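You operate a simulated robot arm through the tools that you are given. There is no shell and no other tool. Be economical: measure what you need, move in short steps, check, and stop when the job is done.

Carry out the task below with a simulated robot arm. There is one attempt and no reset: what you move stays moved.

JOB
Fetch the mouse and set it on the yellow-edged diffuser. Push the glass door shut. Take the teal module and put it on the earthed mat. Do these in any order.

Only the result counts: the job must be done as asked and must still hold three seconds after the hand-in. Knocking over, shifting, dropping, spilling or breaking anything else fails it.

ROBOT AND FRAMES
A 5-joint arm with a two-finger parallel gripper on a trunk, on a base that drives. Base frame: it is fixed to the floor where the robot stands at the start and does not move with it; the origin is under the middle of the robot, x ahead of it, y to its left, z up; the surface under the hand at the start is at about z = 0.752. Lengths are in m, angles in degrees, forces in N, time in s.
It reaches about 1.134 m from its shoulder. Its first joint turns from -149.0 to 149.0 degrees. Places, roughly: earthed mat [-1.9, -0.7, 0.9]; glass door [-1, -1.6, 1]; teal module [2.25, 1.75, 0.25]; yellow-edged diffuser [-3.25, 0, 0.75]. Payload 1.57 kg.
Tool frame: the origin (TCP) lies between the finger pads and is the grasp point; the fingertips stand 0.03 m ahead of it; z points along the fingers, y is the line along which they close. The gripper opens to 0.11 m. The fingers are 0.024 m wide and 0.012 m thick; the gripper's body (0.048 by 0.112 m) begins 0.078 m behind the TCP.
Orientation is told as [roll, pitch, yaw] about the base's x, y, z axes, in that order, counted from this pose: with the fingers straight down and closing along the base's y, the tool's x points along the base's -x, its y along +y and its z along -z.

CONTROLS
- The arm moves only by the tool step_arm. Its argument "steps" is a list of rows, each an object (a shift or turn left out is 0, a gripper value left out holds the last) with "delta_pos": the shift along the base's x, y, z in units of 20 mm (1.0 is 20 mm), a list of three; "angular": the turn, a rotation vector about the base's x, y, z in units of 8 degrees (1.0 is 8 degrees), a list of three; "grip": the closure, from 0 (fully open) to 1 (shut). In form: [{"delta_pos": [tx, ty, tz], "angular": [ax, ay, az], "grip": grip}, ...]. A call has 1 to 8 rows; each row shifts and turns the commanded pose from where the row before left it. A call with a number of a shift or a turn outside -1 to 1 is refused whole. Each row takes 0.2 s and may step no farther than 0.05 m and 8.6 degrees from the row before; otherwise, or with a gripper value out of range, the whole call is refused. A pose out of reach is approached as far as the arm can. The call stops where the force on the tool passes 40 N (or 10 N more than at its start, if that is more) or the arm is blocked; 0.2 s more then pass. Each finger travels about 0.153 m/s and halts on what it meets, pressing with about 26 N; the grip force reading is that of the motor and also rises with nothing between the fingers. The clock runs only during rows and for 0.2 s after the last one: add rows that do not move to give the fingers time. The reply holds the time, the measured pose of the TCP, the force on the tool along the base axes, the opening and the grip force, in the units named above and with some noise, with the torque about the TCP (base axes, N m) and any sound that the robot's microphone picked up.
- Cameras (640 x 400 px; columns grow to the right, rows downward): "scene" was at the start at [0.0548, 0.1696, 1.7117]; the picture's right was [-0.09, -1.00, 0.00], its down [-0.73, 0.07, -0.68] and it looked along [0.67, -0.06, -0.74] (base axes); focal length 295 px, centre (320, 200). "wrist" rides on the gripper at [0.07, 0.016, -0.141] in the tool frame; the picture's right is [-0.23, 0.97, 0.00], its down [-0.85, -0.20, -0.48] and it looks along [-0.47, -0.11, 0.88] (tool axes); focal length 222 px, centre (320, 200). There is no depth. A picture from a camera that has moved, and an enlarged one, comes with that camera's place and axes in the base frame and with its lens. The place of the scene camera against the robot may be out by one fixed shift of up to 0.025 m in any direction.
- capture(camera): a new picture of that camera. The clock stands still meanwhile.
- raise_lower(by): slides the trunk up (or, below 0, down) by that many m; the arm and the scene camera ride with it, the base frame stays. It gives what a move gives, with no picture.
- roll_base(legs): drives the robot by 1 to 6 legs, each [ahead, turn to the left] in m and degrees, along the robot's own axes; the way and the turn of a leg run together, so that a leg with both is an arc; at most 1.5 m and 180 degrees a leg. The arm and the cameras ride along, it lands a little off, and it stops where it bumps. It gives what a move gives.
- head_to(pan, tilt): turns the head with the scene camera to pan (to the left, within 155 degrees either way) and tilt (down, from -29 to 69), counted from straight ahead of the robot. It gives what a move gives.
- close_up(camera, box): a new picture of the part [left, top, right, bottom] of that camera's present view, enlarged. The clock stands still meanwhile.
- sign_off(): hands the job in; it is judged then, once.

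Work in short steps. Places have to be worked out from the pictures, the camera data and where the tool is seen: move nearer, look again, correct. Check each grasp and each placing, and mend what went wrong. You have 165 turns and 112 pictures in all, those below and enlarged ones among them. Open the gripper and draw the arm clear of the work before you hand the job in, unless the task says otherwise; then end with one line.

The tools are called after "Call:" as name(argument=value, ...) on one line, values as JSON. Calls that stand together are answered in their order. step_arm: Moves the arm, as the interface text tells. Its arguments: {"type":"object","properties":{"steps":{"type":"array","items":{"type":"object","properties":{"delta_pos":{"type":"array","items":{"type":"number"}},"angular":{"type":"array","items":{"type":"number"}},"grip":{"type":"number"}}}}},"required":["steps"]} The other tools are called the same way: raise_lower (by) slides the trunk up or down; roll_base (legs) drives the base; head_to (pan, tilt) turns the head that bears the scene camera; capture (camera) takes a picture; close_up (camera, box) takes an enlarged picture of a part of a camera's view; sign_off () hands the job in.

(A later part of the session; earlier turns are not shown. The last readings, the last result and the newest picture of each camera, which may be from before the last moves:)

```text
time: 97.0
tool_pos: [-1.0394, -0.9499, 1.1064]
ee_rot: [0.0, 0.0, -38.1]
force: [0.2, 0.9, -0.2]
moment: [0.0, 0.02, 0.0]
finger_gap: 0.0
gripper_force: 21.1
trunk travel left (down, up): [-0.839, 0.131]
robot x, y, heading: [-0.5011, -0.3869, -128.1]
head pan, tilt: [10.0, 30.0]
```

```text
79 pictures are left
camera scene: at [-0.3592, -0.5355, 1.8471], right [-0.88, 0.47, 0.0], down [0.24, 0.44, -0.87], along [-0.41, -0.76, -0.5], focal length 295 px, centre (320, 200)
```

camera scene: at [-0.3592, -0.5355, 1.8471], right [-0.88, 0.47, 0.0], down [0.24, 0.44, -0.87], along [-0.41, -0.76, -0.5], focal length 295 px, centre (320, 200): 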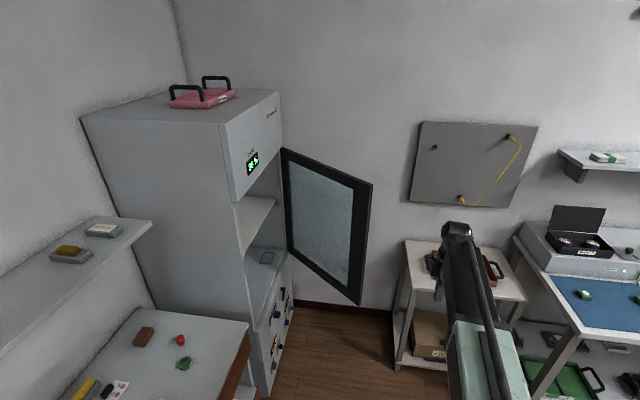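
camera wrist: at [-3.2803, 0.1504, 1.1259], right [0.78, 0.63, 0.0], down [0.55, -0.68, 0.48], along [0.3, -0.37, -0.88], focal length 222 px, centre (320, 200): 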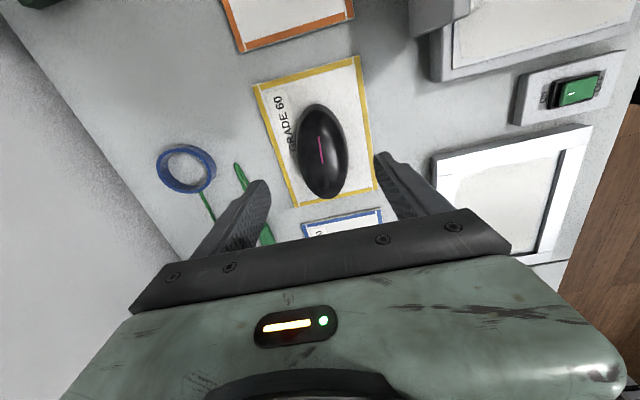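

Door free edge confirmed at about (-1.045, -1.366). With the hand on its +u side, I raise 0.1 m and roll 0.45 m ahead so the hand gets behind the door's outer side.

Call:
raise_lower(by=0.1)

Call:
roll_base(legs=[[0.45, 0]])

Call:
head_to(pan=15, tilt=40)

Call:
capture(camera="scene")

```text
time: 98.3
tool_pos: [-1.0407, -0.9491, 1.2045]
ee_rot: [-0.1, -0.1, -38.2]
force: [-0.2, 0.3, 0.3]
moment: [-0.03, 0.02, -0.04]
finger_gap: 0.0001
gripper_force: 20.6
trunk travel left (down, up): [-0.939, 0.031]
robot x, y, heading: [-0.4983, -0.3813, -128.2]
head pan, tilt: [10.0, 30.0]
```

```text
time: 101.1
tool_pos: [-1.3405, -1.306, 1.2049]
ee_rot: [-0.1, 0.0, -39.0]
force: [-0.3, -0.1, -0.3]
moment: [0.03, -0.05, 0.01]
finger_gap: 0.0
gripper_force: 21.1
trunk travel left (down, up): [-0.939, 0.031]
robot x, y, heading: [-0.7872, -0.7482, -129.4]
head pan, tilt: [10.0, 30.0]
```

```text
time: 101.9
tool_pos: [-1.3407, -1.3051, 1.2056]
ee_rot: [0.1, 0.1, -39.0]
force: [0.5, -0.6, 0.2]
moment: [0.0, 0.03, 0.03]
finger_gap: 0.0002
gripper_force: 21.8
trunk travel left (down, up): [-0.939, 0.031]
robot x, y, heading: [-0.7901, -0.7489, -129.3]
head pan, tilt: [15.0, 40.0]
```

```text
78 pictures are left
camera scene: at [-0.6441, -0.9023, 1.9318], right [-0.91, 0.41, 0.0], down [0.26, 0.59, -0.77], along [-0.32, -0.7, -0.64], focal length 295 px, centre (320, 200)
```

scene: 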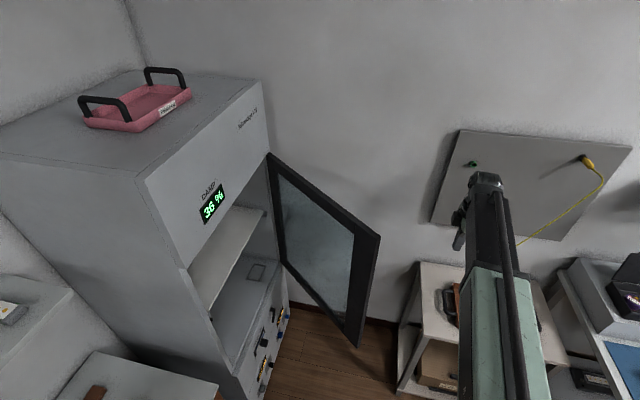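

The hand is on the outer side at the right height. I move toward the cabinet (along +x,-y) towards the door's outer face.

Call:
step_arm(steps=[{"delta_pos": [0.98, -0.76, 0]}, {"delta_pos": [0.98, -0.76, 0]}, {"delta_pos": [0.98, -0.76, 0]}, {"delta_pos": [0.98, -0.76, 0]}, {"delta_pos": [0.98, -0.76, 0]}, {"delta_pos": [0.98, -0.76, 0]}, {"delta_pos": [0.98, -0.76, 0]}, {"delta_pos": [0.98, -0.76, 0]}])

Call:
capture(camera="scene")

```text
time: 103.7
tool_pos: [-1.1814, -1.4282, 1.2054]
ee_rot: [0.1, -0.1, -38.9]
force: [0.0, 0.2, -0.3]
moment: [-0.02, 0.01, 0.0]
finger_gap: 0.0
gripper_force: 20.8
trunk travel left (down, up): [-0.939, 0.031]
robot x, y, heading: [-0.789, -0.7503, -129.3]
head pan, tilt: [15.0, 40.0]
```

```text
77 pictures are left
camera scene: at [-0.6435, -0.9026, 1.9317], right [-0.91, 0.41, 0.0], down [0.26, 0.59, -0.77], along [-0.32, -0.7, -0.64], focal length 295 px, centre (320, 200)
```

scene: 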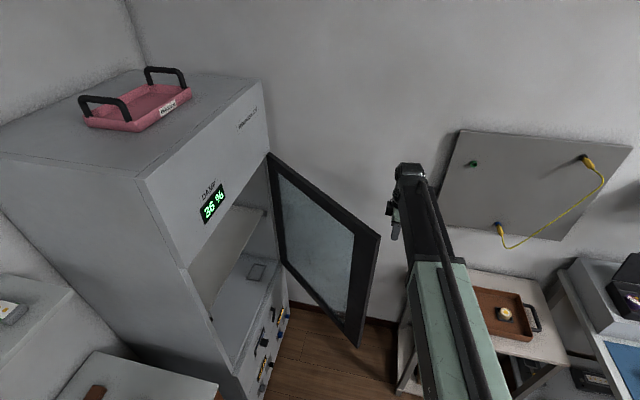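

Clear so far (hand at u ≈ 0.06). I continue until contact with the panel.

Call:
step_arm(steps=[{"delta_pos": [0.98, -0.76, 0]}, {"delta_pos": [0.98, -0.76, 0]}, {"delta_pos": [0.98, -0.76, 0]}, {"delta_pos": [0.98, -0.76, 0]}, {"delta_pos": [0.98, -0.76, 0]}, {"delta_pos": [0.98, -0.76, 0]}])

Call:
capture(camera="scene")

```text
time: 105.1
tool_pos: [-1.0662, -1.5167, 1.2049]
ee_rot: [0.0, -0.1, -39.0]
force: [-7.9, 2.3, -1.2]
moment: [-0.22, -0.74, 0.25]
finger_gap: 0.0
gripper_force: 21.7
trunk travel left (down, up): [-0.939, 0.031]
robot x, y, heading: [-0.7869, -0.7499, -129.2]
head pan, tilt: [15.0, 40.0]
```

```text
76 pictures are left
camera scene: at [-0.6446, -0.9023, 1.9318], right [-0.91, 0.41, 0.0], down [0.26, 0.59, -0.77], along [-0.31, -0.7, -0.64], focal length 295 px, centre (320, 200)
```

scene: 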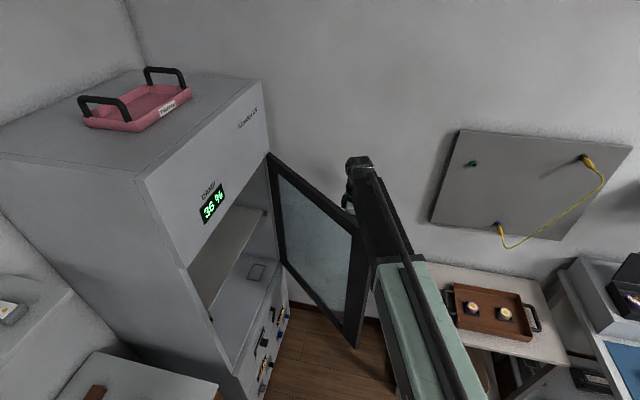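

Contact with the door (≈8 N). I now follow the door's arc, essentially along +x.

Call:
step_arm(steps=[{"delta_pos": [0.9, 0.1, 0]}, {"delta_pos": [0.9, 0.1, 0]}, {"delta_pos": [0.9, 0.1, 0]}, {"delta_pos": [0.9, 0.1, 0]}, {"delta_pos": [0.9, 0.1, 0]}, {"delta_pos": [0.9, 0.1, 0]}, {"delta_pos": [0.9, 0.05, 0]}])

Call:
capture(camera="scene")

```text
time: 106.7
tool_pos: [-0.9405, -1.5052, 1.2057]
ee_rot: [0.0, -0.1, -38.9]
force: [-3.9, -1.4, -0.8]
moment: [0.07, -0.19, 0.04]
finger_gap: 0.0
gripper_force: 21.2
trunk travel left (down, up): [-0.939, 0.031]
robot x, y, heading: [-0.7911, -0.752, -129.4]
head pan, tilt: [15.0, 40.0]
```

```text
75 pictures are left
camera scene: at [-0.6445, -0.9031, 1.9317], right [-0.91, 0.41, 0.0], down [0.26, 0.59, -0.77], along [-0.32, -0.7, -0.64], focal length 295 px, centre (320, 200)
```

scene: 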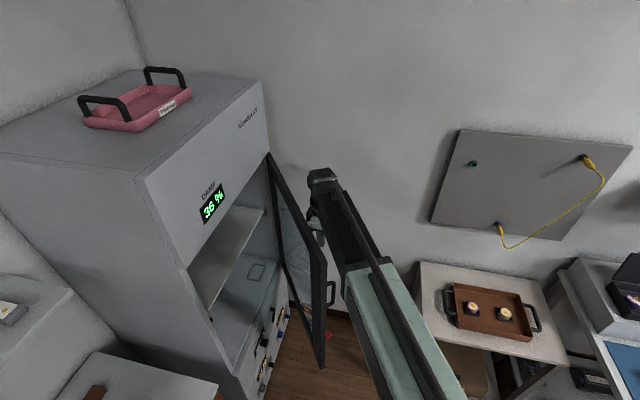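

The door is swinging closed. I continue along the arc.

Call:
step_arm(steps=[{"delta_pos": [0.95, -0.05, 0]}, {"delta_pos": [0.95, -0.05, 0]}, {"delta_pos": [0.95, -0.05, 0]}, {"delta_pos": [0.95, -0.1, 0]}, {"delta_pos": [0.95, -0.15, 0]}, {"delta_pos": [0.95, -0.2, 0]}, {"delta_pos": [0.95, -0.25, 0]}])

Call:
capture(camera="scene")

```text
time: 108.3
tool_pos: [-0.8067, -1.5226, 1.2051]
ee_rot: [0.0, 0.0, -38.8]
force: [-3.5, -0.3, -0.4]
moment: [0.1, -0.27, -0.12]
finger_gap: 0.0
gripper_force: 21.6
trunk travel left (down, up): [-0.939, 0.031]
robot x, y, heading: [-0.787, -0.7508, -129.3]
head pan, tilt: [15.0, 40.0]
```

```text
74 pictures are left
camera scene: at [-0.6444, -0.9026, 1.9317], right [-0.91, 0.41, 0.0], down [0.26, 0.59, -0.77], along [-0.31, -0.7, -0.64], focal length 295 px, centre (320, 200)
```

scene: 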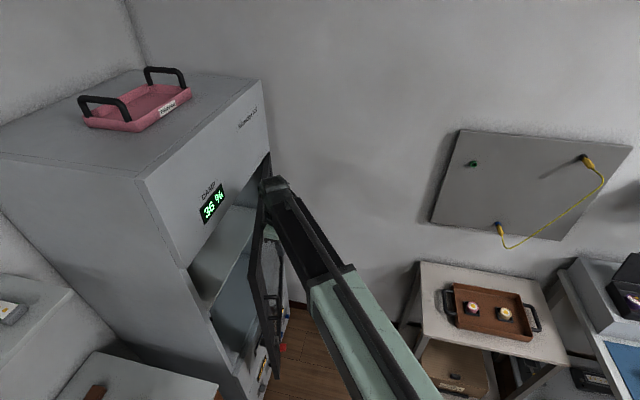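

Nearly there; I continue, slower near the end.

Call:
step_arm(steps=[{"delta_pos": [0.9, -0.34, 0]}, {"delta_pos": [0.9, -0.34, 0]}, {"delta_pos": [0.9, -0.34, 0]}, {"delta_pos": [0.9, -0.34, 0]}, {"delta_pos": [0.9, -0.34, 0]}, {"delta_pos": [0.9, -0.34, 0]}, {"delta_pos": [0.8, -0.34, 0]}])

Call:
capture(camera="scene")

```text
time: 109.9
tool_pos: [-0.6908, -1.5677, 1.2053]
ee_rot: [0.0, 0.5, -39.2]
force: [-11.8, 6.2, -2.5]
moment: [-0.76, -1.29, 0.09]
finger_gap: 0.0
gripper_force: 21.4
trunk travel left (down, up): [-0.939, 0.031]
robot x, y, heading: [-0.7883, -0.7472, -129.4]
head pan, tilt: [15.0, 40.0]
stopped in row 7: the force on the tool passed its limit at 50 N (the readings are from after the stop); the commanded pose is now the measured one
```

```text
73 pictures are left
camera scene: at [-0.645, -0.9011, 1.932], right [-0.91, 0.41, 0.0], down [0.26, 0.59, -0.77], along [-0.31, -0.7, -0.64], focal length 295 px, centre (320, 200)
```

scene: 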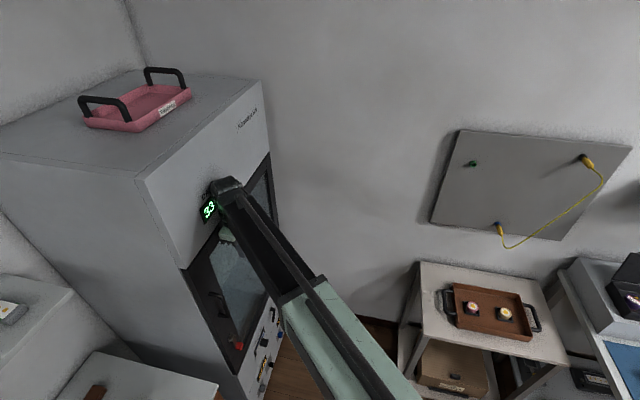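

The door looks shut. I draw the hand back (toward -x,+y) and check that it stays closed.

Call:
step_arm(steps=[{"delta_pos": [-0.9, 0.7, 0]}, {"delta_pos": [-0.98, 0.76, 0]}, {"delta_pos": [-0.98, 0.76, 0]}, {"delta_pos": [-0.98, 0.76, 0]}, {"delta_pos": [-0.98, 0.76, 0]}, {"delta_pos": [-0.98, 0.76, 0]}, {"delta_pos": [-0.98, 0.76, 0]}, {"delta_pos": [-0.98, 0.76, 0]}])

Call:
head_to(pan=35, tilt=40)

Call:
capture(camera="scene")

```text
time: 111.7
tool_pos: [-0.8436, -1.4469, 1.2058]
ee_rot: [0.0, 0.4, -39.0]
force: [0.9, 0.2, 0.5]
moment: [0.0, -0.04, -0.01]
finger_gap: 0.0001
gripper_force: 21.1
trunk travel left (down, up): [-0.939, 0.031]
robot x, y, heading: [-0.7861, -0.7487, -129.4]
head pan, tilt: [15.0, 40.0]
```

```text
time: 112.5
tool_pos: [-0.8431, -1.4469, 1.207]
ee_rot: [0.0, 0.4, -39.0]
force: [-0.6, 0.4, 0.2]
moment: [-0.01, -0.01, -0.01]
finger_gap: 0.0
gripper_force: 20.5
trunk travel left (down, up): [-0.939, 0.031]
robot x, y, heading: [-0.7885, -0.7505, -129.5]
head pan, tilt: [35.0, 40.0]
```

```text
72 pictures are left
camera scene: at [-0.6151, -0.9096, 1.9317], right [-1.0, 0.08, 0.0], down [0.05, 0.64, -0.77], along [-0.06, -0.76, -0.64], focal length 295 px, centre (320, 200)
```

scene: 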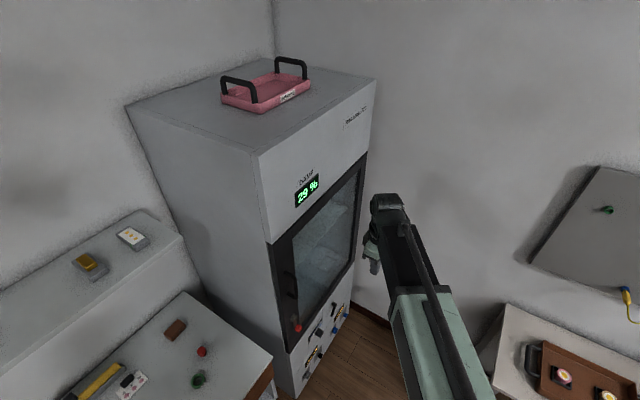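

The humidity reading is falling, a sign it is shut. A quick close-up for any gap.

Call:
close_up(camera="scene", box=[250, 140, 390, 370])

```text
1.74 times, centred on (320, 255) of scene
camera zoom: at [-0.6151, -0.9096, 1.9317], right [-1.0, 0.08, 0.0], down [0.05, 0.64, -0.77], along [-0.06, -0.76, -0.64], focal length 513 px, centre (320, 104)
```

zoom: 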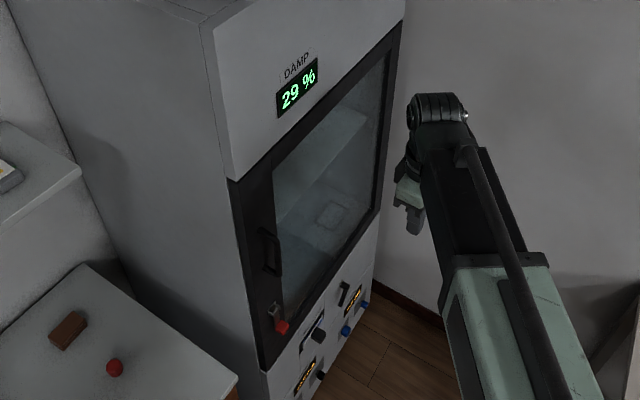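

The door is flush and shut. Next the teal module behind the desk island: I back off, turn up the corridor, and look for the way around.

Call:
roll_base(legs=[[-0.65, 0], [0, -88], [1.2, 0], [1.0, 0]])

Call:
head_to(pan=-30, tilt=20)

Call:
capture(camera="scene")

Call:
head_to(pan=-85, tilt=20)

Call:
capture(camera="scene")

```text
time: 130.4
tool_pos: [-2.739, 1.2379, 1.2058]
ee_rot: [0.0, 0.4, -130.5]
force: [-0.6, 0.4, 0.0]
moment: [-0.01, 0.01, 0.01]
finger_gap: 0.0002
gripper_force: 21.2
trunk travel left (down, up): [-0.939, 0.031]
robot x, y, heading: [-2.0437, 1.1655, 139.1]
head pan, tilt: [35.0, 40.0]
```

```text
time: 131.8
tool_pos: [-2.7377, 1.2377, 1.2062]
ee_rot: [-0.1, 0.3, -130.7]
force: [-0.6, -0.2, -0.3]
moment: [-0.01, -0.05, -0.02]
finger_gap: 0.0001
gripper_force: 21.6
trunk travel left (down, up): [-0.939, 0.031]
robot x, y, heading: [-2.0403, 1.1617, 139.1]
head pan, tilt: [-30.0, 20.0]
```

```text
70 pictures are left
camera scene: at [-2.1324, 1.0943, 1.9631], right [0.94, 0.33, 0.0], down [0.11, -0.32, -0.94], along [-0.31, 0.89, -0.34], focal length 295 px, centre (320, 200)
```

scene: 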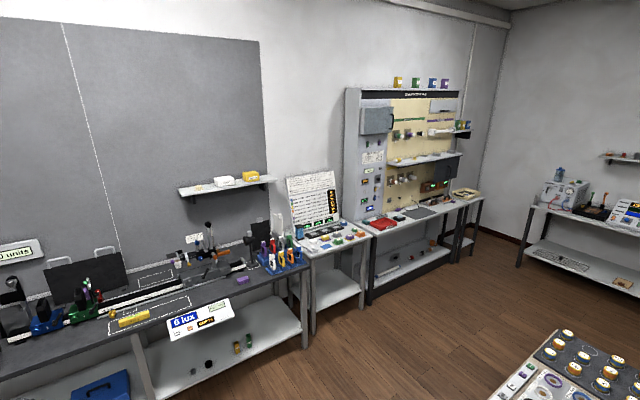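

```text
time: 133.0
tool_pos: [-2.7384, 1.2382, 1.2053]
ee_rot: [0.0, 0.4, -130.6]
force: [0.4, -0.1, 0.6]
moment: [0.03, 0.0, 0.03]
finger_gap: 0.0001
gripper_force: 21.4
trunk travel left (down, up): [-0.939, 0.031]
robot x, y, heading: [-2.0411, 1.164, 139.1]
head pan, tilt: [-85.0, 20.0]
```

```text
69 pictures are left
camera scene: at [-2.0473, 1.0819, 1.9632], right [0.81, -0.58, 0.0], down [-0.2, -0.28, -0.94], along [0.55, 0.76, -0.34], focal length 295 px, centre (320, 200)
```

scene: 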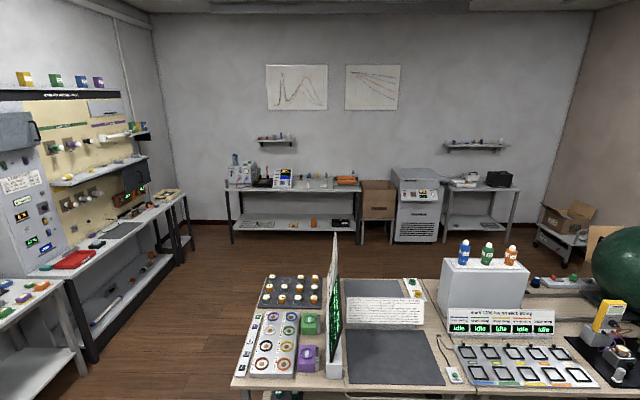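

The island ends at u ≈ 2.7 with a 1.4 m gap to the far tables, and an alley lies behind it. I drive around its end into that alley.

Call:
roll_base(legs=[[0, 3], [0.9, 0], [0, -90], [1.3, 0], [1.25, 0], [0, -90]])

Call:
head_to(pan=0, tilt=22)

Call:
capture(camera="scene")

```text
time: 157.7
tool_pos: [-0.5194, 3.7197, 1.2062]
ee_rot: [0.0, 0.5, 54.9]
force: [-0.4, 0.7, 0.5]
moment: [-0.05, 0.02, 0.01]
finger_gap: 0.0001
gripper_force: 21.5
trunk travel left (down, up): [-0.939, 0.031]
robot x, y, heading: [-1.2039, 3.7453, -34.9]
head pan, tilt: [-85.0, 20.0]
```

```text
time: 159.3
tool_pos: [-0.5179, 3.7197, 1.205]
ee_rot: [0.0, 0.4, 54.8]
force: [0.2, 0.2, -0.1]
moment: [-0.02, -0.02, 0.02]
finger_gap: 0.0
gripper_force: 22.0
trunk travel left (down, up): [-0.939, 0.031]
robot x, y, heading: [-1.2031, 3.7414, -34.8]
head pan, tilt: [0.0, 22.0]
```

```text
68 pictures are left
camera scene: at [-1.0476, 3.8552, 1.9599], right [-0.57, -0.82, 0.0], down [-0.31, 0.21, -0.93], along [0.76, -0.53, -0.37], focal length 295 px, centre (320, 200)
```

scene: 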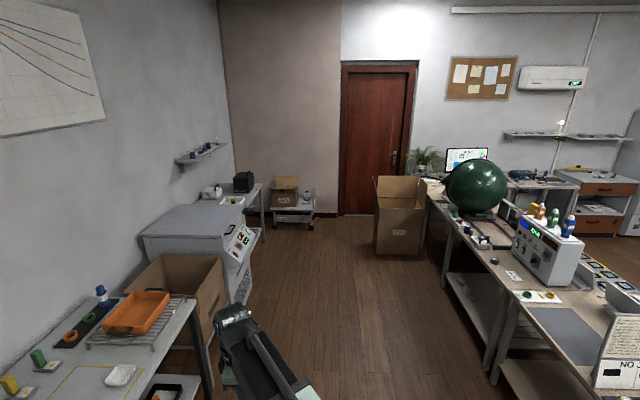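

The alley is clear; a small cart stands at the end, where the module should be. Enlarging it.

Call:
close_up(camera="scene", box=[250, 165, 330, 235])

```text
5.71 times, centred on (290, 200) of scene
camera zoom: at [-1.0476, 3.8552, 1.9599], right [-0.57, -0.82, 0.0], down [-0.31, 0.21, -0.93], along [0.76, -0.53, -0.37], focal length 1685 px, centre (491, 200)
```

zoom: 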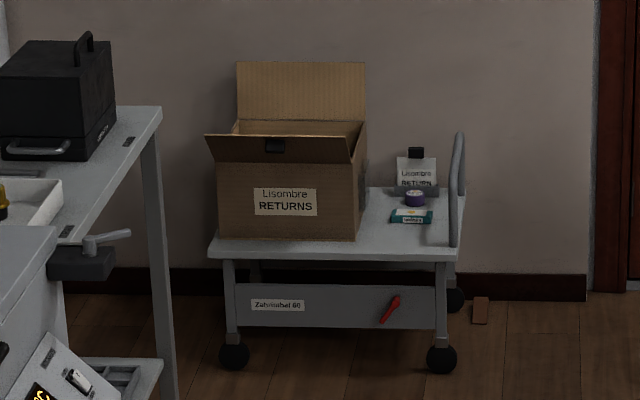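

The teal block sits on the cart top at about (2.4, 1.7, 0.3), beside a purple one. I drive along the alley most of the way and look again.

Call:
roll_base(legs=[[0, 4.5], [1.4, 0], [1.35, 0]])

Call:
head_to(pan=0, tilt=45)

Call:
capture(camera="scene")

```text
time: 173.5
tool_pos: [1.9081, 2.3076, 1.2049]
ee_rot: [-0.1, 0.4, 58.9]
force: [0.4, 0.0, 0.8]
moment: [0.01, 0.04, -0.01]
finger_gap: 0.0001
gripper_force: 21.0
trunk travel left (down, up): [-0.939, 0.031]
robot x, y, heading: [1.2255, 2.2841, -30.7]
head pan, tilt: [0.0, 22.0]
```

```text
time: 174.3
tool_pos: [1.9088, 2.3077, 1.2054]
ee_rot: [0.0, 0.4, 58.8]
force: [-0.4, 1.3, 0.1]
moment: [0.02, 0.0, 0.0]
finger_gap: 0.0
gripper_force: 21.3
trunk travel left (down, up): [-0.939, 0.031]
robot x, y, heading: [1.2259, 2.2801, -30.7]
head pan, tilt: [0.0, 45.0]
```

```text
66 pictures are left
camera scene: at [1.3612, 2.4088, 1.9246], right [-0.51, -0.86, 0.0], down [-0.61, 0.36, -0.71], along [0.61, -0.36, -0.71], focal length 295 px, centre (320, 200)
```

scene: 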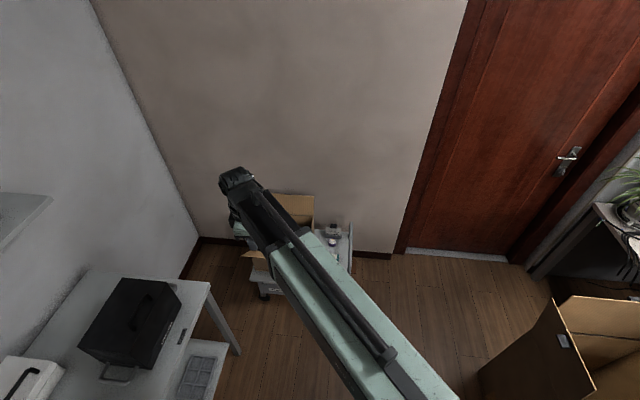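

Call:
close_up(camera="scene", box=[300, 205, 364, 265])

```text
6.67 times, centred on (332, 235) of scene
camera zoom: at [1.3612, 2.4088, 1.9246], right [-0.51, -0.86, 0.0], down [-0.61, 0.36, -0.71], along [0.61, -0.36, -0.71], focal length 1965 px, centre (240, -33)
```

zoom: 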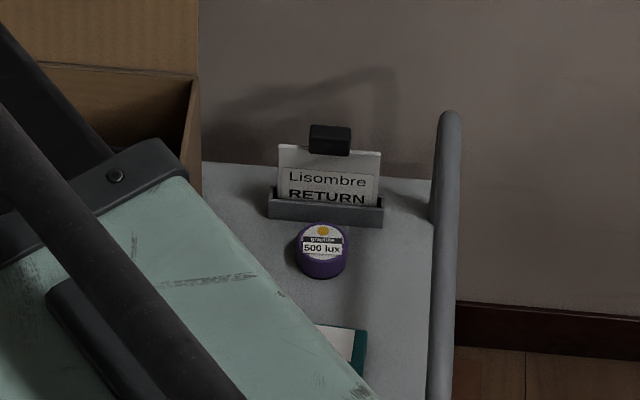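

I roll 0.25 m ahead and turn right so the arm swings over the cart, then look with the wrist camera.

Call:
roll_base(legs=[[0.25, 0], [0, -26.5]])

Call:
raise_lower(by=-0.3)

Call:
capture(camera="wrist")

Call:
capture(camera="scene")

```text
time: 177.5
tool_pos: [2.0613, 1.8759, 1.2059]
ee_rot: [0.1, 0.4, 32.8]
force: [0.6, 0.2, -0.2]
moment: [-0.01, -0.01, 0.0]
finger_gap: 0.0001
gripper_force: 20.9
trunk travel left (down, up): [-0.939, 0.031]
robot x, y, heading: [1.4397, 2.1578, -56.5]
head pan, tilt: [0.0, 45.0]
```

```text
time: 180.5
tool_pos: [2.0619, 1.8781, 0.9059]
ee_rot: [-0.1, 0.6, 32.8]
force: [-0.9, -0.1, 0.3]
moment: [-0.03, 0.02, -0.01]
finger_gap: 0.0
gripper_force: 21.2
trunk travel left (down, up): [-0.639, 0.331]
robot x, y, heading: [1.4406, 2.162, -56.3]
head pan, tilt: [0.0, 45.0]
```

```text
64 pictures are left
camera wrist: at [1.9963, 1.8523, 1.0467], right [-0.34, 0.94, 0.0], down [0.83, 0.3, 0.47], along [0.44, 0.16, -0.88], focal length 222 px, centre (320, 200)
```

wrist: 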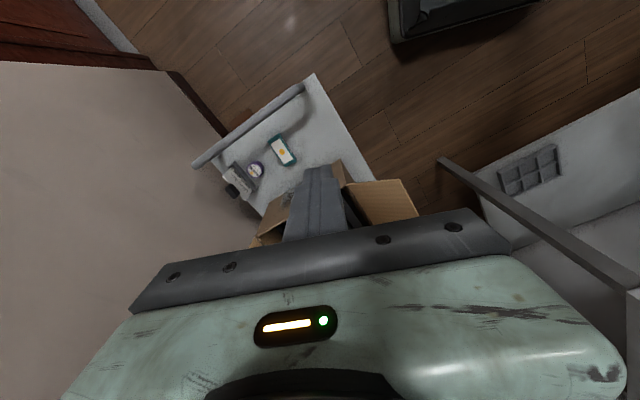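

```text
63 pictures are left
camera scene: at [1.6219, 2.2221, 1.6245], right [-0.83, -0.55, 0.0], down [-0.39, 0.59, -0.71], along [0.39, -0.59, -0.71], focal length 295 px, centre (320, 200)
```

scene: 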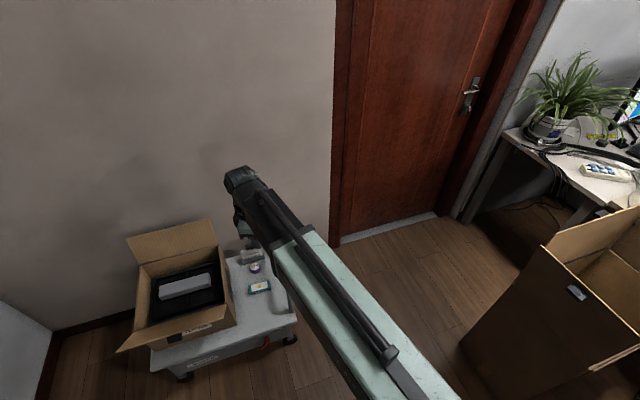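

The module is about 0.08×0.045 m with its long axis ≈50°, near (2.21, 1.81), z ≈ 0.35–0.4. I move over it, turn the hand to close along the short side, open partly, and lower.

Call:
step_arm(steps=[{"delta_pos": [0.9, -0.44, 0], "angular": [0, 0, 0.3], "grip": 0.7}, {"delta_pos": [0.9, -0.44, 0], "angular": [0, 0, 0.3], "grip": 0.4}, {"delta_pos": [0.9, -0.44, 0], "angular": [0, 0, 0.3], "grip": 0.25}, {"delta_pos": [0.9, -0.44, 0], "angular": [0, 0, 0.3]}, {"delta_pos": [0.9, -0.44, 0], "angular": [0, 0, 0.3]}, {"delta_pos": [0.9, -0.44, 0], "angular": [0, 0, 0.3]}, {"delta_pos": [0.9, -0.44, 0], "angular": [0, 0, 0.3]}, {"delta_pos": [0.9, -0.44, 0], "angular": [0, 0, 0.3]}])

Call:
raise_lower(by=-0.2)

Call:
capture(camera="wrist")

Call:
capture(camera="scene")

```text
time: 182.3
tool_pos: [2.2057, 1.8063, 0.9048]
ee_rot: [-0.1, 0.4, 52.0]
force: [0.6, 0.0, 0.4]
moment: [0.0, -0.01, 0.0]
finger_gap: 0.0824
gripper_force: 0.0
trunk travel left (down, up): [-0.639, 0.331]
robot x, y, heading: [1.4412, 2.1562, -56.3]
head pan, tilt: [0.0, 45.0]
```

```text
time: 184.4
tool_pos: [2.2066, 1.8072, 0.7058]
ee_rot: [0.1, 0.4, 52.0]
force: [-0.1, 0.0, 0.6]
moment: [0.02, 0.01, 0.01]
finger_gap: 0.0825
gripper_force: 0.0
trunk travel left (down, up): [-0.439, 0.531]
robot x, y, heading: [1.4431, 2.1591, -56.3]
head pan, tilt: [0.0, 45.0]
```

```text
62 pictures are left
camera wrist: at [2.1517, 1.7623, 0.8466], right [-0.63, 0.78, 0.0], down [0.69, 0.55, 0.47], along [0.37, 0.29, -0.88], focal length 222 px, centre (320, 200)
```

wrist: 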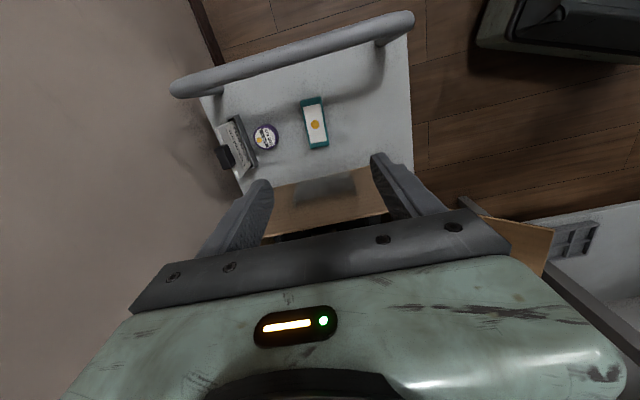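

```text
61 pictures are left
camera scene: at [1.622, 2.2221, 1.4245], right [-0.83, -0.55, 0.0], down [-0.39, 0.59, -0.71], along [0.39, -0.59, -0.71], focal length 295 px, centre (320, 200)
```

scene: 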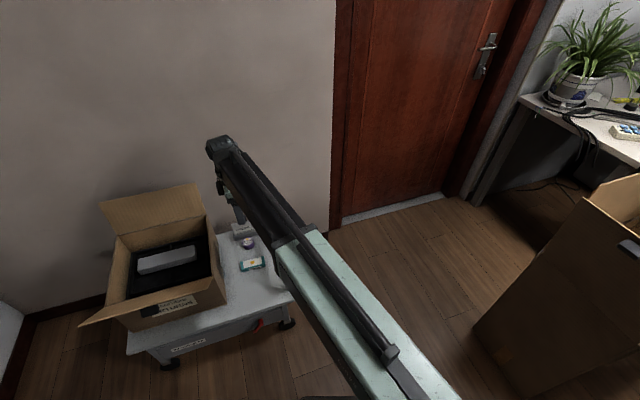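

Triangulating: module top centre ≈ (2.226, 1.801, 0.325). The cart's rail (n≈2.66) and the box are close on either side, so I shift over the module and lower in stages while looking.

Call:
step_arm(steps=[{"delta_pos": [0.6, 0.05, 0]}, {"delta_pos": [0.6, 0.05, 0]}])

Call:
raise_lower(by=-0.13)

Call:
capture(camera="wrist")

Call:
capture(camera="scene")

```text
time: 185.1
tool_pos: [2.2306, 1.8103, 0.7045]
ee_rot: [-0.1, 0.3, 52.0]
force: [0.0, -0.5, 0.2]
moment: [0.01, 0.0, -0.01]
finger_gap: 0.0824
gripper_force: 0.0
trunk travel left (down, up): [-0.439, 0.531]
robot x, y, heading: [1.4382, 2.1571, -56.3]
head pan, tilt: [0.0, 45.0]
```

```text
time: 186.6
tool_pos: [2.2291, 1.8096, 0.5763]
ee_rot: [0.0, 0.5, 52.0]
force: [0.1, 0.5, -0.7]
moment: [0.02, -0.04, 0.0]
finger_gap: 0.0827
gripper_force: 0.0
trunk travel left (down, up): [-0.309, 0.661]
robot x, y, heading: [1.436, 2.1588, -56.2]
head pan, tilt: [0.0, 45.0]
```

```text
60 pictures are left
camera wrist: at [2.1752, 1.7651, 0.7166], right [-0.63, 0.78, 0.0], down [0.69, 0.55, 0.47], along [0.37, 0.29, -0.88], focal length 222 px, centre (320, 200)
```

wrist: 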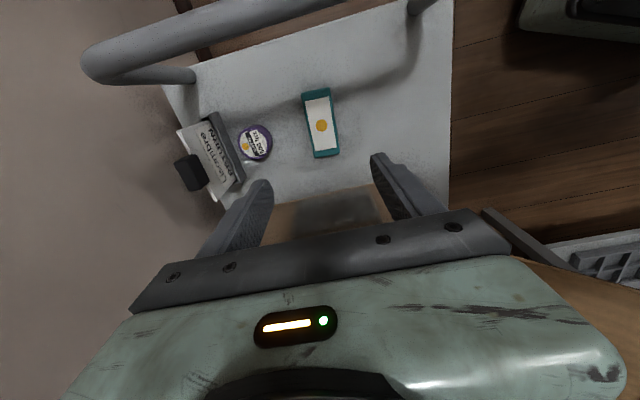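

```text
59 pictures are left
camera scene: at [1.622, 2.2221, 1.2945], right [-0.83, -0.55, 0.0], down [-0.39, 0.59, -0.71], along [0.39, -0.59, -0.71], focal length 295 px, centre (320, 200)
```

scene: 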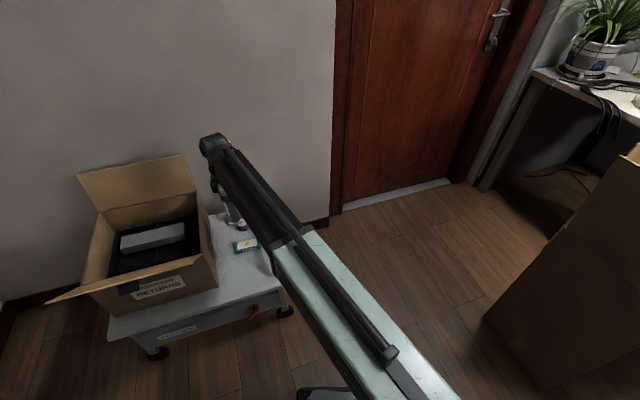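

Rail triangulates to n≈2.663, z≈0.465 and the box side to n≈2.87, so there is room. I shift 12 mm away from the rail and lower 0.19.

Call:
step_arm(steps=[{"delta_pos": [0.37, 0.47, 0]}, {}])

Call:
raise_lower(by=-0.19)

Call:
capture(camera="wrist")

Call:
capture(camera="scene")

```text
time: 187.2
tool_pos: [2.2378, 1.8184, 0.5759]
ee_rot: [0.0, 0.6, 52.1]
force: [-0.7, -0.3, 0.2]
moment: [0.01, -0.02, -0.01]
finger_gap: 0.0824
gripper_force: 0.1
trunk travel left (down, up): [-0.309, 0.661]
robot x, y, heading: [1.4423, 2.1585, -56.2]
head pan, tilt: [0.0, 45.0]
```

```text
time: 189.3
tool_pos: [2.2372, 1.8198, 0.3853]
ee_rot: [-0.1, 0.4, 52.0]
force: [-0.3, -0.2, 0.2]
moment: [0.02, -0.04, 0.01]
finger_gap: 0.0823
gripper_force: 0.0
trunk travel left (down, up): [-0.119, 0.851]
robot x, y, heading: [1.4388, 2.161, -56.0]
head pan, tilt: [0.0, 45.0]
```

```text
58 pictures are left
camera wrist: at [2.1827, 1.7745, 0.5266], right [-0.63, 0.78, 0.0], down [0.69, 0.55, 0.47], along [0.37, 0.29, -0.88], focal length 222 px, centre (320, 200)
```

wrist: 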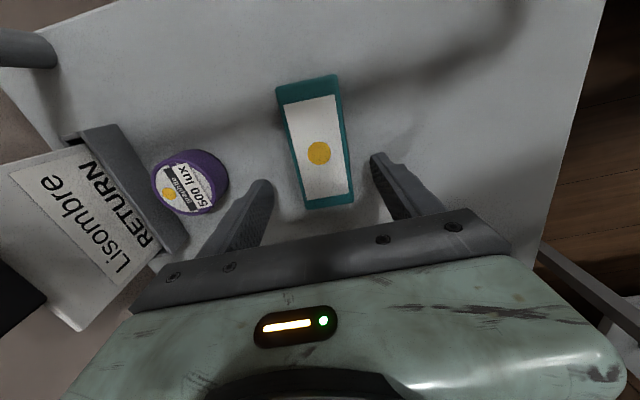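

```text
57 pictures are left
camera scene: at [1.622, 2.2221, 1.1045], right [-0.83, -0.55, 0.0], down [-0.39, 0.59, -0.71], along [0.39, -0.59, -0.71], focal length 295 px, centre (320, 200)
```

scene: 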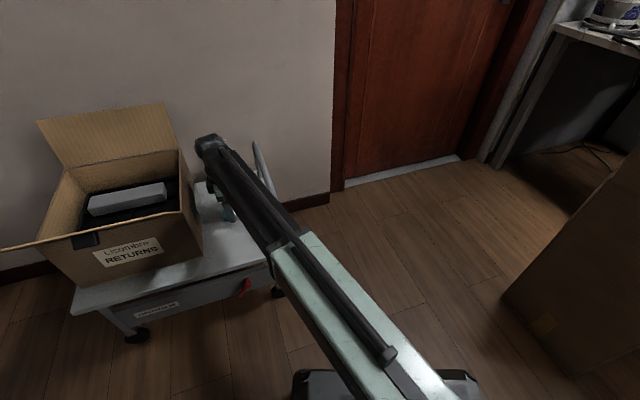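

Well aligned. I trim the yaw by -4°, then lower to just above the cart top.

Call:
step_arm(steps=[{"delta_pos": [-0.15, -0.2, 0], "angular": [0, 0, -0.5]}, {}])

Call:
raise_lower(by=-0.045)

Call:
capture(camera="wrist")

```text
time: 189.9
tool_pos: [2.2345, 1.8129, 0.3859]
ee_rot: [0.0, 0.5, 48.0]
force: [0.3, 0.1, -0.1]
moment: [-0.05, 0.02, -0.03]
finger_gap: 0.0824
gripper_force: 0.0
trunk travel left (down, up): [-0.119, 0.851]
robot x, y, heading: [1.4415, 2.1582, -56.4]
head pan, tilt: [0.0, 45.0]
```

```text
time: 190.4
tool_pos: [2.2325, 1.8153, 0.3695]
ee_rot: [0.1, 0.4, 48.1]
force: [-5.1, 2.7, 39.7]
moment: [0.66, 0.12, -0.13]
finger_gap: 0.0799
gripper_force: 0.0
trunk travel left (down, up): [-0.1, 0.87]
robot x, y, heading: [1.4383, 2.1611, -56.4]
head pan, tilt: [0.0, 45.0]
stopped: the force on the tool passed its limit at 68 N (the readings are from after the stop); the commanded pose is now the measured one
```

```text
56 pictures are left
camera wrist: at [2.1752, 1.7747, 0.5109], right [-0.57, 0.82, 0.0], down [0.72, 0.5, 0.47], along [0.39, 0.27, -0.88], focal length 222 px, centre (320, 200)
```

wrist: 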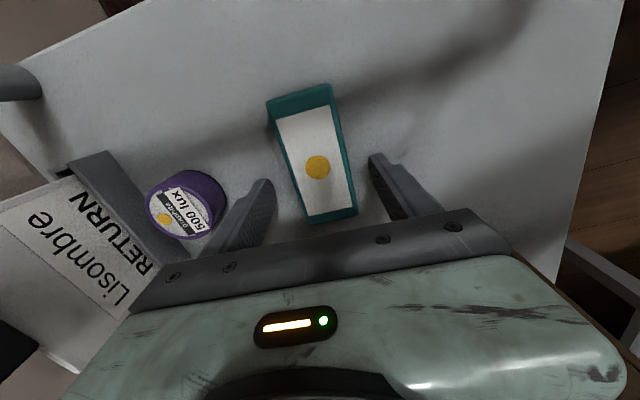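

Both fingertips touched the cart top: it is at z ≈ 0.34. I ease up 4 mm and close on the module.

Call:
raise_lower(by=0.004)

Call:
step_arm(steps=[{"grip": 0.4}, {"grip": 0.55}, {"grip": 0.7}, {"grip": 0.9}, {"grip": 1}, {"grip": 1}])

Call:
capture(camera="wrist")

```text
time: 190.9
tool_pos: [2.2354, 1.8139, 0.3711]
ee_rot: [-0.2, 0.4, 48.0]
force: [-0.5, 0.4, -0.1]
moment: [-0.01, 0.01, -0.02]
finger_gap: 0.0821
gripper_force: 0.1
trunk travel left (down, up): [-0.104, 0.866]
robot x, y, heading: [1.4411, 2.1631, -56.5]
head pan, tilt: [0.0, 45.0]
```

```text
time: 192.3
tool_pos: [2.2343, 1.8152, 0.3703]
ee_rot: [0.1, 0.5, 48.0]
force: [0.2, 0.4, 0.9]
moment: [-0.03, -0.02, 0.01]
finger_gap: 0.0433
gripper_force: 26.0
trunk travel left (down, up): [-0.104, 0.866]
robot x, y, heading: [1.4398, 2.1601, -56.2]
head pan, tilt: [0.0, 45.0]
```

```text
55 pictures are left
camera wrist: at [2.1768, 1.7738, 0.5114], right [-0.57, 0.82, 0.0], down [0.72, 0.5, 0.47], along [0.39, 0.27, -0.88], focal length 222 px, centre (320, 200)
```

wrist: 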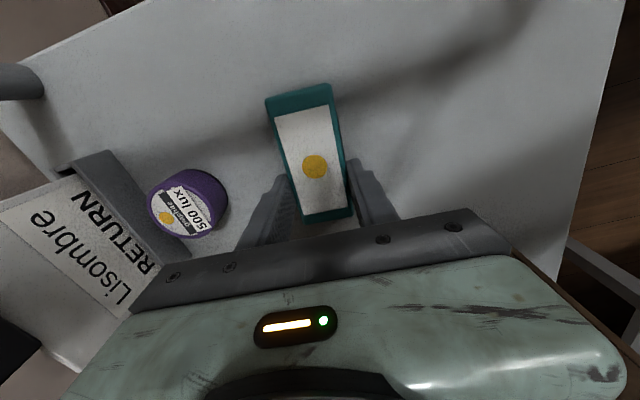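

Gripped at 0.043 m. I lift 5 cm and check.

Call:
raise_lower(by=0.06)

Call:
capture(camera="wrist")

```text
time: 193.3
tool_pos: [2.2338, 1.8149, 0.43]
ee_rot: [0.1, 0.4, 47.9]
force: [-0.5, 0.5, -1.7]
moment: [0.03, -0.02, 0.02]
finger_gap: 0.0435
gripper_force: 26.0
trunk travel left (down, up): [-0.164, 0.806]
robot x, y, heading: [1.4406, 2.1551, -56.4]
head pan, tilt: [0.0, 45.0]
```

```text
54 pictures are left
camera wrist: at [2.1769, 1.7738, 0.5714], right [-0.57, 0.82, 0.0], down [0.72, 0.5, 0.47], along [0.39, 0.27, -0.88], focal length 222 px, centre (320, 200)
```

wrist: 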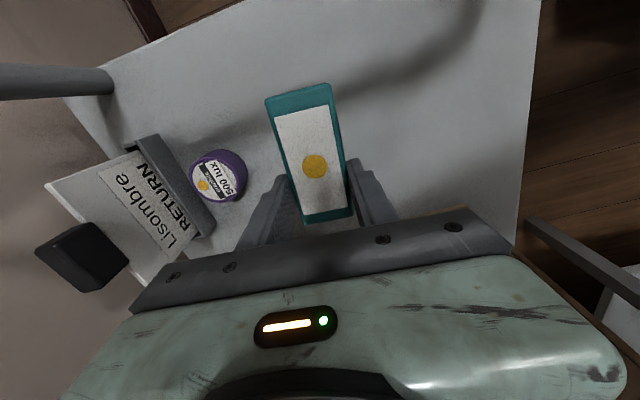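

The module is held. I raise high, then bring the arm in line ahead of the robot for the drive.

Call:
raise_lower(by=0.77)

Call:
step_arm(steps=[{"delta_pos": [-0.95, -0.7, 0]}, {"delta_pos": [-0.95, -0.7, 0]}, {"delta_pos": [-0.95, -0.7, 0]}, {"delta_pos": [-0.95, -0.7, 0]}, {"delta_pos": [-0.95, -0.7, 0]}, {"delta_pos": [-0.95, -0.7, 0]}, {"delta_pos": [-0.95, -0.7, 0]}, {"delta_pos": [-0.95, -0.7, 0]}])

Call:
step_arm(steps=[{"delta_pos": [-0.95, -0.7, 0]}, {"delta_pos": [-0.95, -0.7, 0]}, {"delta_pos": [-0.95, -0.7, 0]}, {"delta_pos": [-0.95, -0.7, 0]}, {"delta_pos": [-0.95, -0.7, 0]}, {"delta_pos": [-0.95, -0.7, 0]}, {"delta_pos": [-0.95, -0.7, 0]}, {"delta_pos": [-0.95, -0.7, 0]}])

Call:
roll_base(legs=[[0, 24.7]])

Call:
capture(camera="wrist")

```text
refused: 0.77 is not a number from -0.4 to 0.4
```

```text
time: 194.5
tool_pos: [2.161, 1.7577, 0.4296]
ee_rot: [-0.3, -0.3, 49.1]
force: [3.3, 5.1, -1.4]
moment: [-0.33, 0.32, 0.29]
finger_gap: 0.043
gripper_force: 26.0
trunk travel left (down, up): [-0.164, 0.806]
robot x, y, heading: [1.4387, 2.1604, -56.2]
head pan, tilt: [0.0, 45.0]
stopped in row 5: the force on the tool passed its limit at 63 N (the readings are from after the stop); the commanded pose is now the measured one
```

```text
time: 194.8
tool_pos: [2.1612, 1.7579, 0.4299]
ee_rot: [-0.8, -0.9, 49.8]
force: [4.5, 4.3, -2.3]
moment: [-0.3, 0.39, 0.41]
finger_gap: 0.0432
gripper_force: 25.9
trunk travel left (down, up): [-0.164, 0.806]
robot x, y, heading: [1.4421, 2.1584, -56.6]
head pan, tilt: [0.0, 45.0]
stopped in row 1: the force on the tool passed its limit at 65 N (the readings are from after the stop); the commanded pose is now the measured one
```

```text
time: 196.5
tool_pos: [2.2641, 2.0965, 0.4305]
ee_rot: [-0.7, -0.9, 74.7]
force: [0.0, -0.2, -1.9]
moment: [0.05, -0.01, -0.03]
finger_gap: 0.0437
gripper_force: 26.0
trunk travel left (down, up): [-0.164, 0.806]
robot x, y, heading: [1.4355, 2.153, -31.9]
head pan, tilt: [0.0, 45.0]
```

```text
53 pictures are left
camera wrist: at [2.2286, 2.0317, 0.5697], right [-0.88, 0.48, -0.01], down [0.41, 0.77, 0.49], along [0.24, 0.43, -0.87], focal length 222 px, centre (320, 200)
```

wrist: 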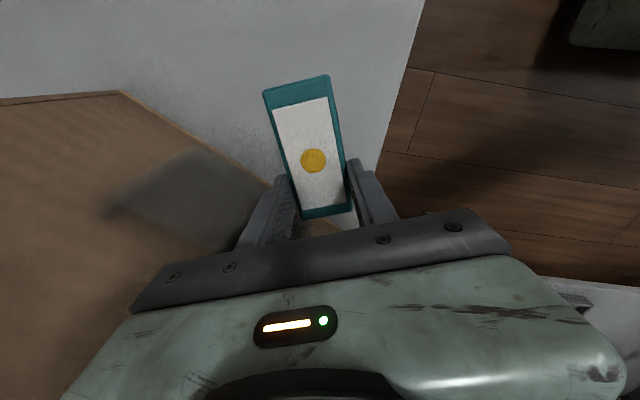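

The raise was refused (limit 0.4 m per call), and so the later moves ran low and touched the rail — I must not chain like that. I raise straight up now and check that nothing was disturbed.

Call:
raise_lower(by=0.4)

Call:
capture(camera="scene")

Call:
capture(camera="wrist")

```text
time: 200.3
tool_pos: [2.2588, 2.0828, 0.8314]
ee_rot: [-0.8, -0.9, 74.2]
force: [0.7, -0.1, -1.7]
moment: [0.05, -0.01, 0.01]
finger_gap: 0.0432
gripper_force: 26.2
trunk travel left (down, up): [-0.564, 0.406]
robot x, y, heading: [1.4387, 2.1494, -32.4]
head pan, tilt: [0.0, 45.0]
```

```text
52 pictures are left
camera scene: at [1.5797, 2.2741, 1.5494], right [-0.54, -0.84, 0.0], down [-0.6, 0.38, -0.71], along [0.6, -0.38, -0.71], focal length 295 px, centre (320, 200)
```

scene: 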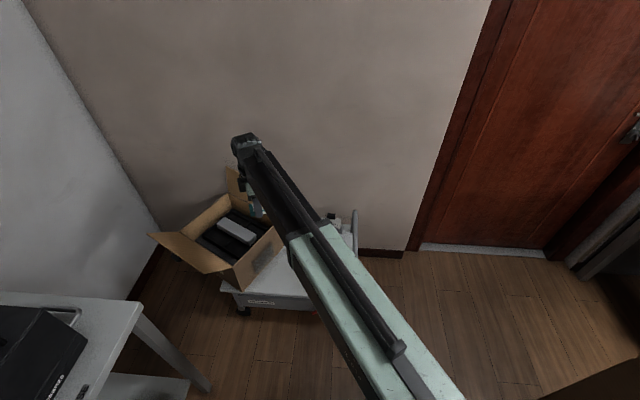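

```text
51 pictures are left
camera wrist: at [2.2237, 2.0174, 0.9696], right [-0.88, 0.48, -0.01], down [0.42, 0.76, 0.49], along [0.24, 0.43, -0.87], focal length 222 px, centre (320, 200)
```

wrist: 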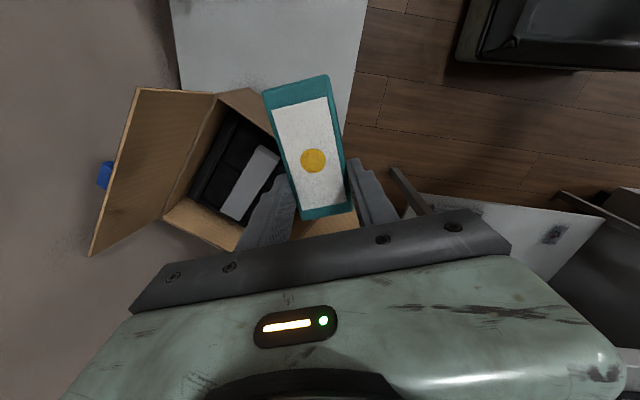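

The box on the cart appears to have been turned by the sweep. To judge it I return to the exact viewpoint of an earlier picture (trunk and heading) and compare.

Call:
raise_lower(by=0.075)

Call:
roll_base(legs=[[0, -24.2]])

Call:
capture(camera="scene")

```text
time: 201.4
tool_pos: [2.2596, 2.083, 0.9051]
ee_rot: [-0.6, -0.9, 74.2]
force: [0.3, -0.2, -0.6]
moment: [0.04, -0.02, 0.01]
finger_gap: 0.0432
gripper_force: 26.0
trunk travel left (down, up): [-0.639, 0.331]
robot x, y, heading: [1.441, 2.1508, -32.5]
head pan, tilt: [0.0, 45.0]
```

```text
time: 203.1
tool_pos: [2.1621, 1.7571, 0.9051]
ee_rot: [-0.7, -0.9, 50.3]
force: [0.1, 0.8, -1.8]
moment: [-0.02, 0.01, 0.01]
finger_gap: 0.0434
gripper_force: 25.8
trunk travel left (down, up): [-0.639, 0.331]
robot x, y, heading: [1.4449, 2.1557, -55.4]
head pan, tilt: [0.0, 45.0]
```

```text
50 pictures are left
camera scene: at [1.6269, 2.2228, 1.6245], right [-0.82, -0.57, 0.0], down [-0.4, 0.58, -0.71], along [0.4, -0.58, -0.71], focal length 295 px, centre (320, 200)
```

scene: 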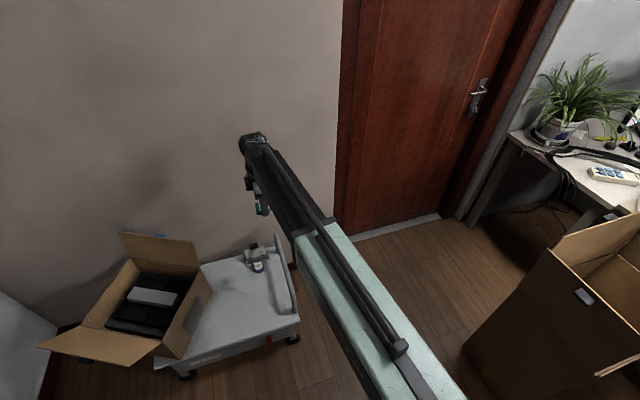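

Yes: the sweep pushed and turned the box on the cart (roughly 25°). I must put it back. First I return the hand to the earlier viewpoint above the module's spot to check whether the cart itself moved.

Call:
step_arm(steps=[{"delta_pos": [0.75, 0.83, 0], "angular": [0.08, 0.1, 0.2]}, {"delta_pos": [0.75, 0.83, 0]}, {"delta_pos": [0.75, 0.83, 0]}, {}])

Call:
raise_lower(by=-0.2)

Call:
capture(camera="wrist")

Call:
capture(camera="scene")

```text
time: 204.1
tool_pos: [2.2084, 1.8089, 0.9044]
ee_rot: [0.4, -0.8, 51.9]
force: [-0.1, -1.1, -1.7]
moment: [0.06, -0.03, -0.01]
finger_gap: 0.0432
gripper_force: 26.2
trunk travel left (down, up): [-0.639, 0.331]
robot x, y, heading: [1.4471, 2.1569, -55.6]
head pan, tilt: [0.0, 45.0]
```

```text
time: 206.2
tool_pos: [2.2076, 1.8093, 0.7055]
ee_rot: [0.4, -0.9, 51.9]
force: [-1.1, 0.0, -0.8]
moment: [0.03, 0.0, 0.01]
finger_gap: 0.0434
gripper_force: 25.9
trunk travel left (down, up): [-0.439, 0.531]
robot x, y, heading: [1.4471, 2.1584, -55.4]
head pan, tilt: [0.0, 45.0]
```

```text
49 pictures are left
camera wrist: at [2.1522, 1.7607, 0.845], right [-0.63, 0.78, 0.01], down [0.68, 0.54, 0.49], along [0.38, 0.31, -0.87], focal length 222 px, centre (320, 200)
```

wrist: 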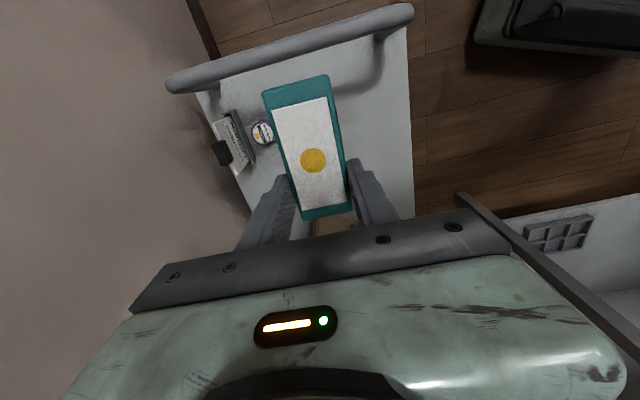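

```text
48 pictures are left
camera scene: at [1.6268, 2.2231, 1.4245], right [-0.82, -0.57, 0.0], down [-0.4, 0.58, -0.71], along [0.4, -0.58, -0.71], focal length 295 px, centre (320, 200)
```

scene: 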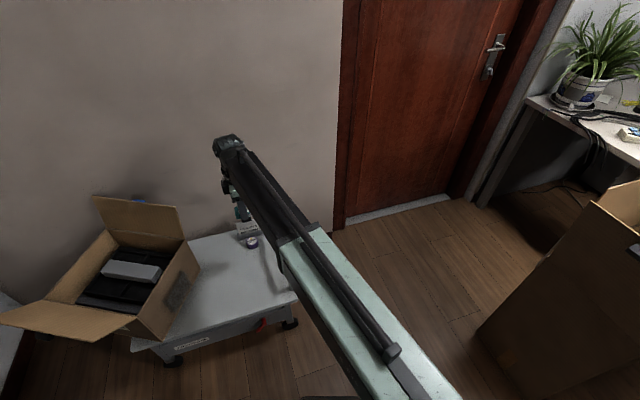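

The cart has not moved; only the box did. I set the module back on the cart first (original spot), then regrip later. First a closer look at the box's present pose.

Call:
close_up(camera="scene", box=[0, 180, 320, 380])

```text
2.00 times, centred on (160, 280) of scene
camera zoom: at [1.6268, 2.2231, 1.4245], right [-0.82, -0.57, 0.0], down [-0.4, 0.58, -0.71], along [0.4, -0.58, -0.71], focal length 590 px, centre (640, 40)
```

zoom: 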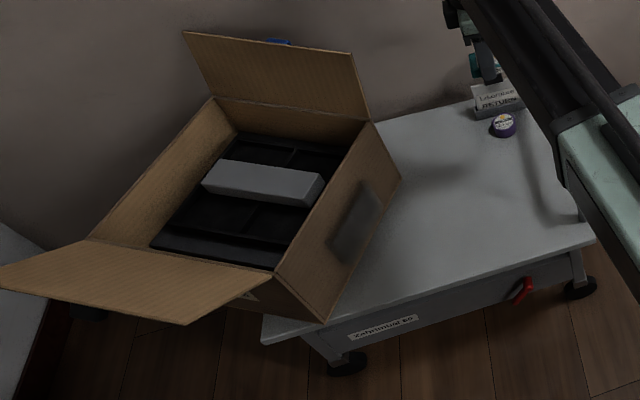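

The box is now turned about 28° and shifted ~0.19 m toward the cart's left end, so its centre is close to the edge. Plan: set the module back down where it was, then grip the box's right wall from above and pull it back gently. First the module.

Call:
step_arm(steps=[{"delta_pos": [0.67, 0.13, 0], "angular": [0, 0, -0.25]}, {"delta_pos": [0.67, 0.13, 0], "angular": [0, 0, -0.25]}, {}])

Call:
raise_lower(by=-0.325)

```text
time: 207.0
tool_pos: [2.2324, 1.8154, 0.7058]
ee_rot: [0.4, -1.0, 47.9]
force: [-0.2, -0.4, -0.7]
moment: [-0.01, 0.01, 0.02]
finger_gap: 0.0432
gripper_force: 25.9
trunk travel left (down, up): [-0.439, 0.531]
robot x, y, heading: [1.4429, 2.1571, -55.1]
head pan, tilt: [0.0, 45.0]
```

```text
time: 210.2
tool_pos: [2.2329, 1.8156, 0.3814]
ee_rot: [0.3, -0.9, 47.9]
force: [-0.5, 0.0, -1.0]
moment: [0.01, -0.01, 0.02]
finger_gap: 0.0431
gripper_force: 26.0
trunk travel left (down, up): [-0.114, 0.856]
robot x, y, heading: [1.4471, 2.1582, -55.3]
head pan, tilt: [0.0, 45.0]
```

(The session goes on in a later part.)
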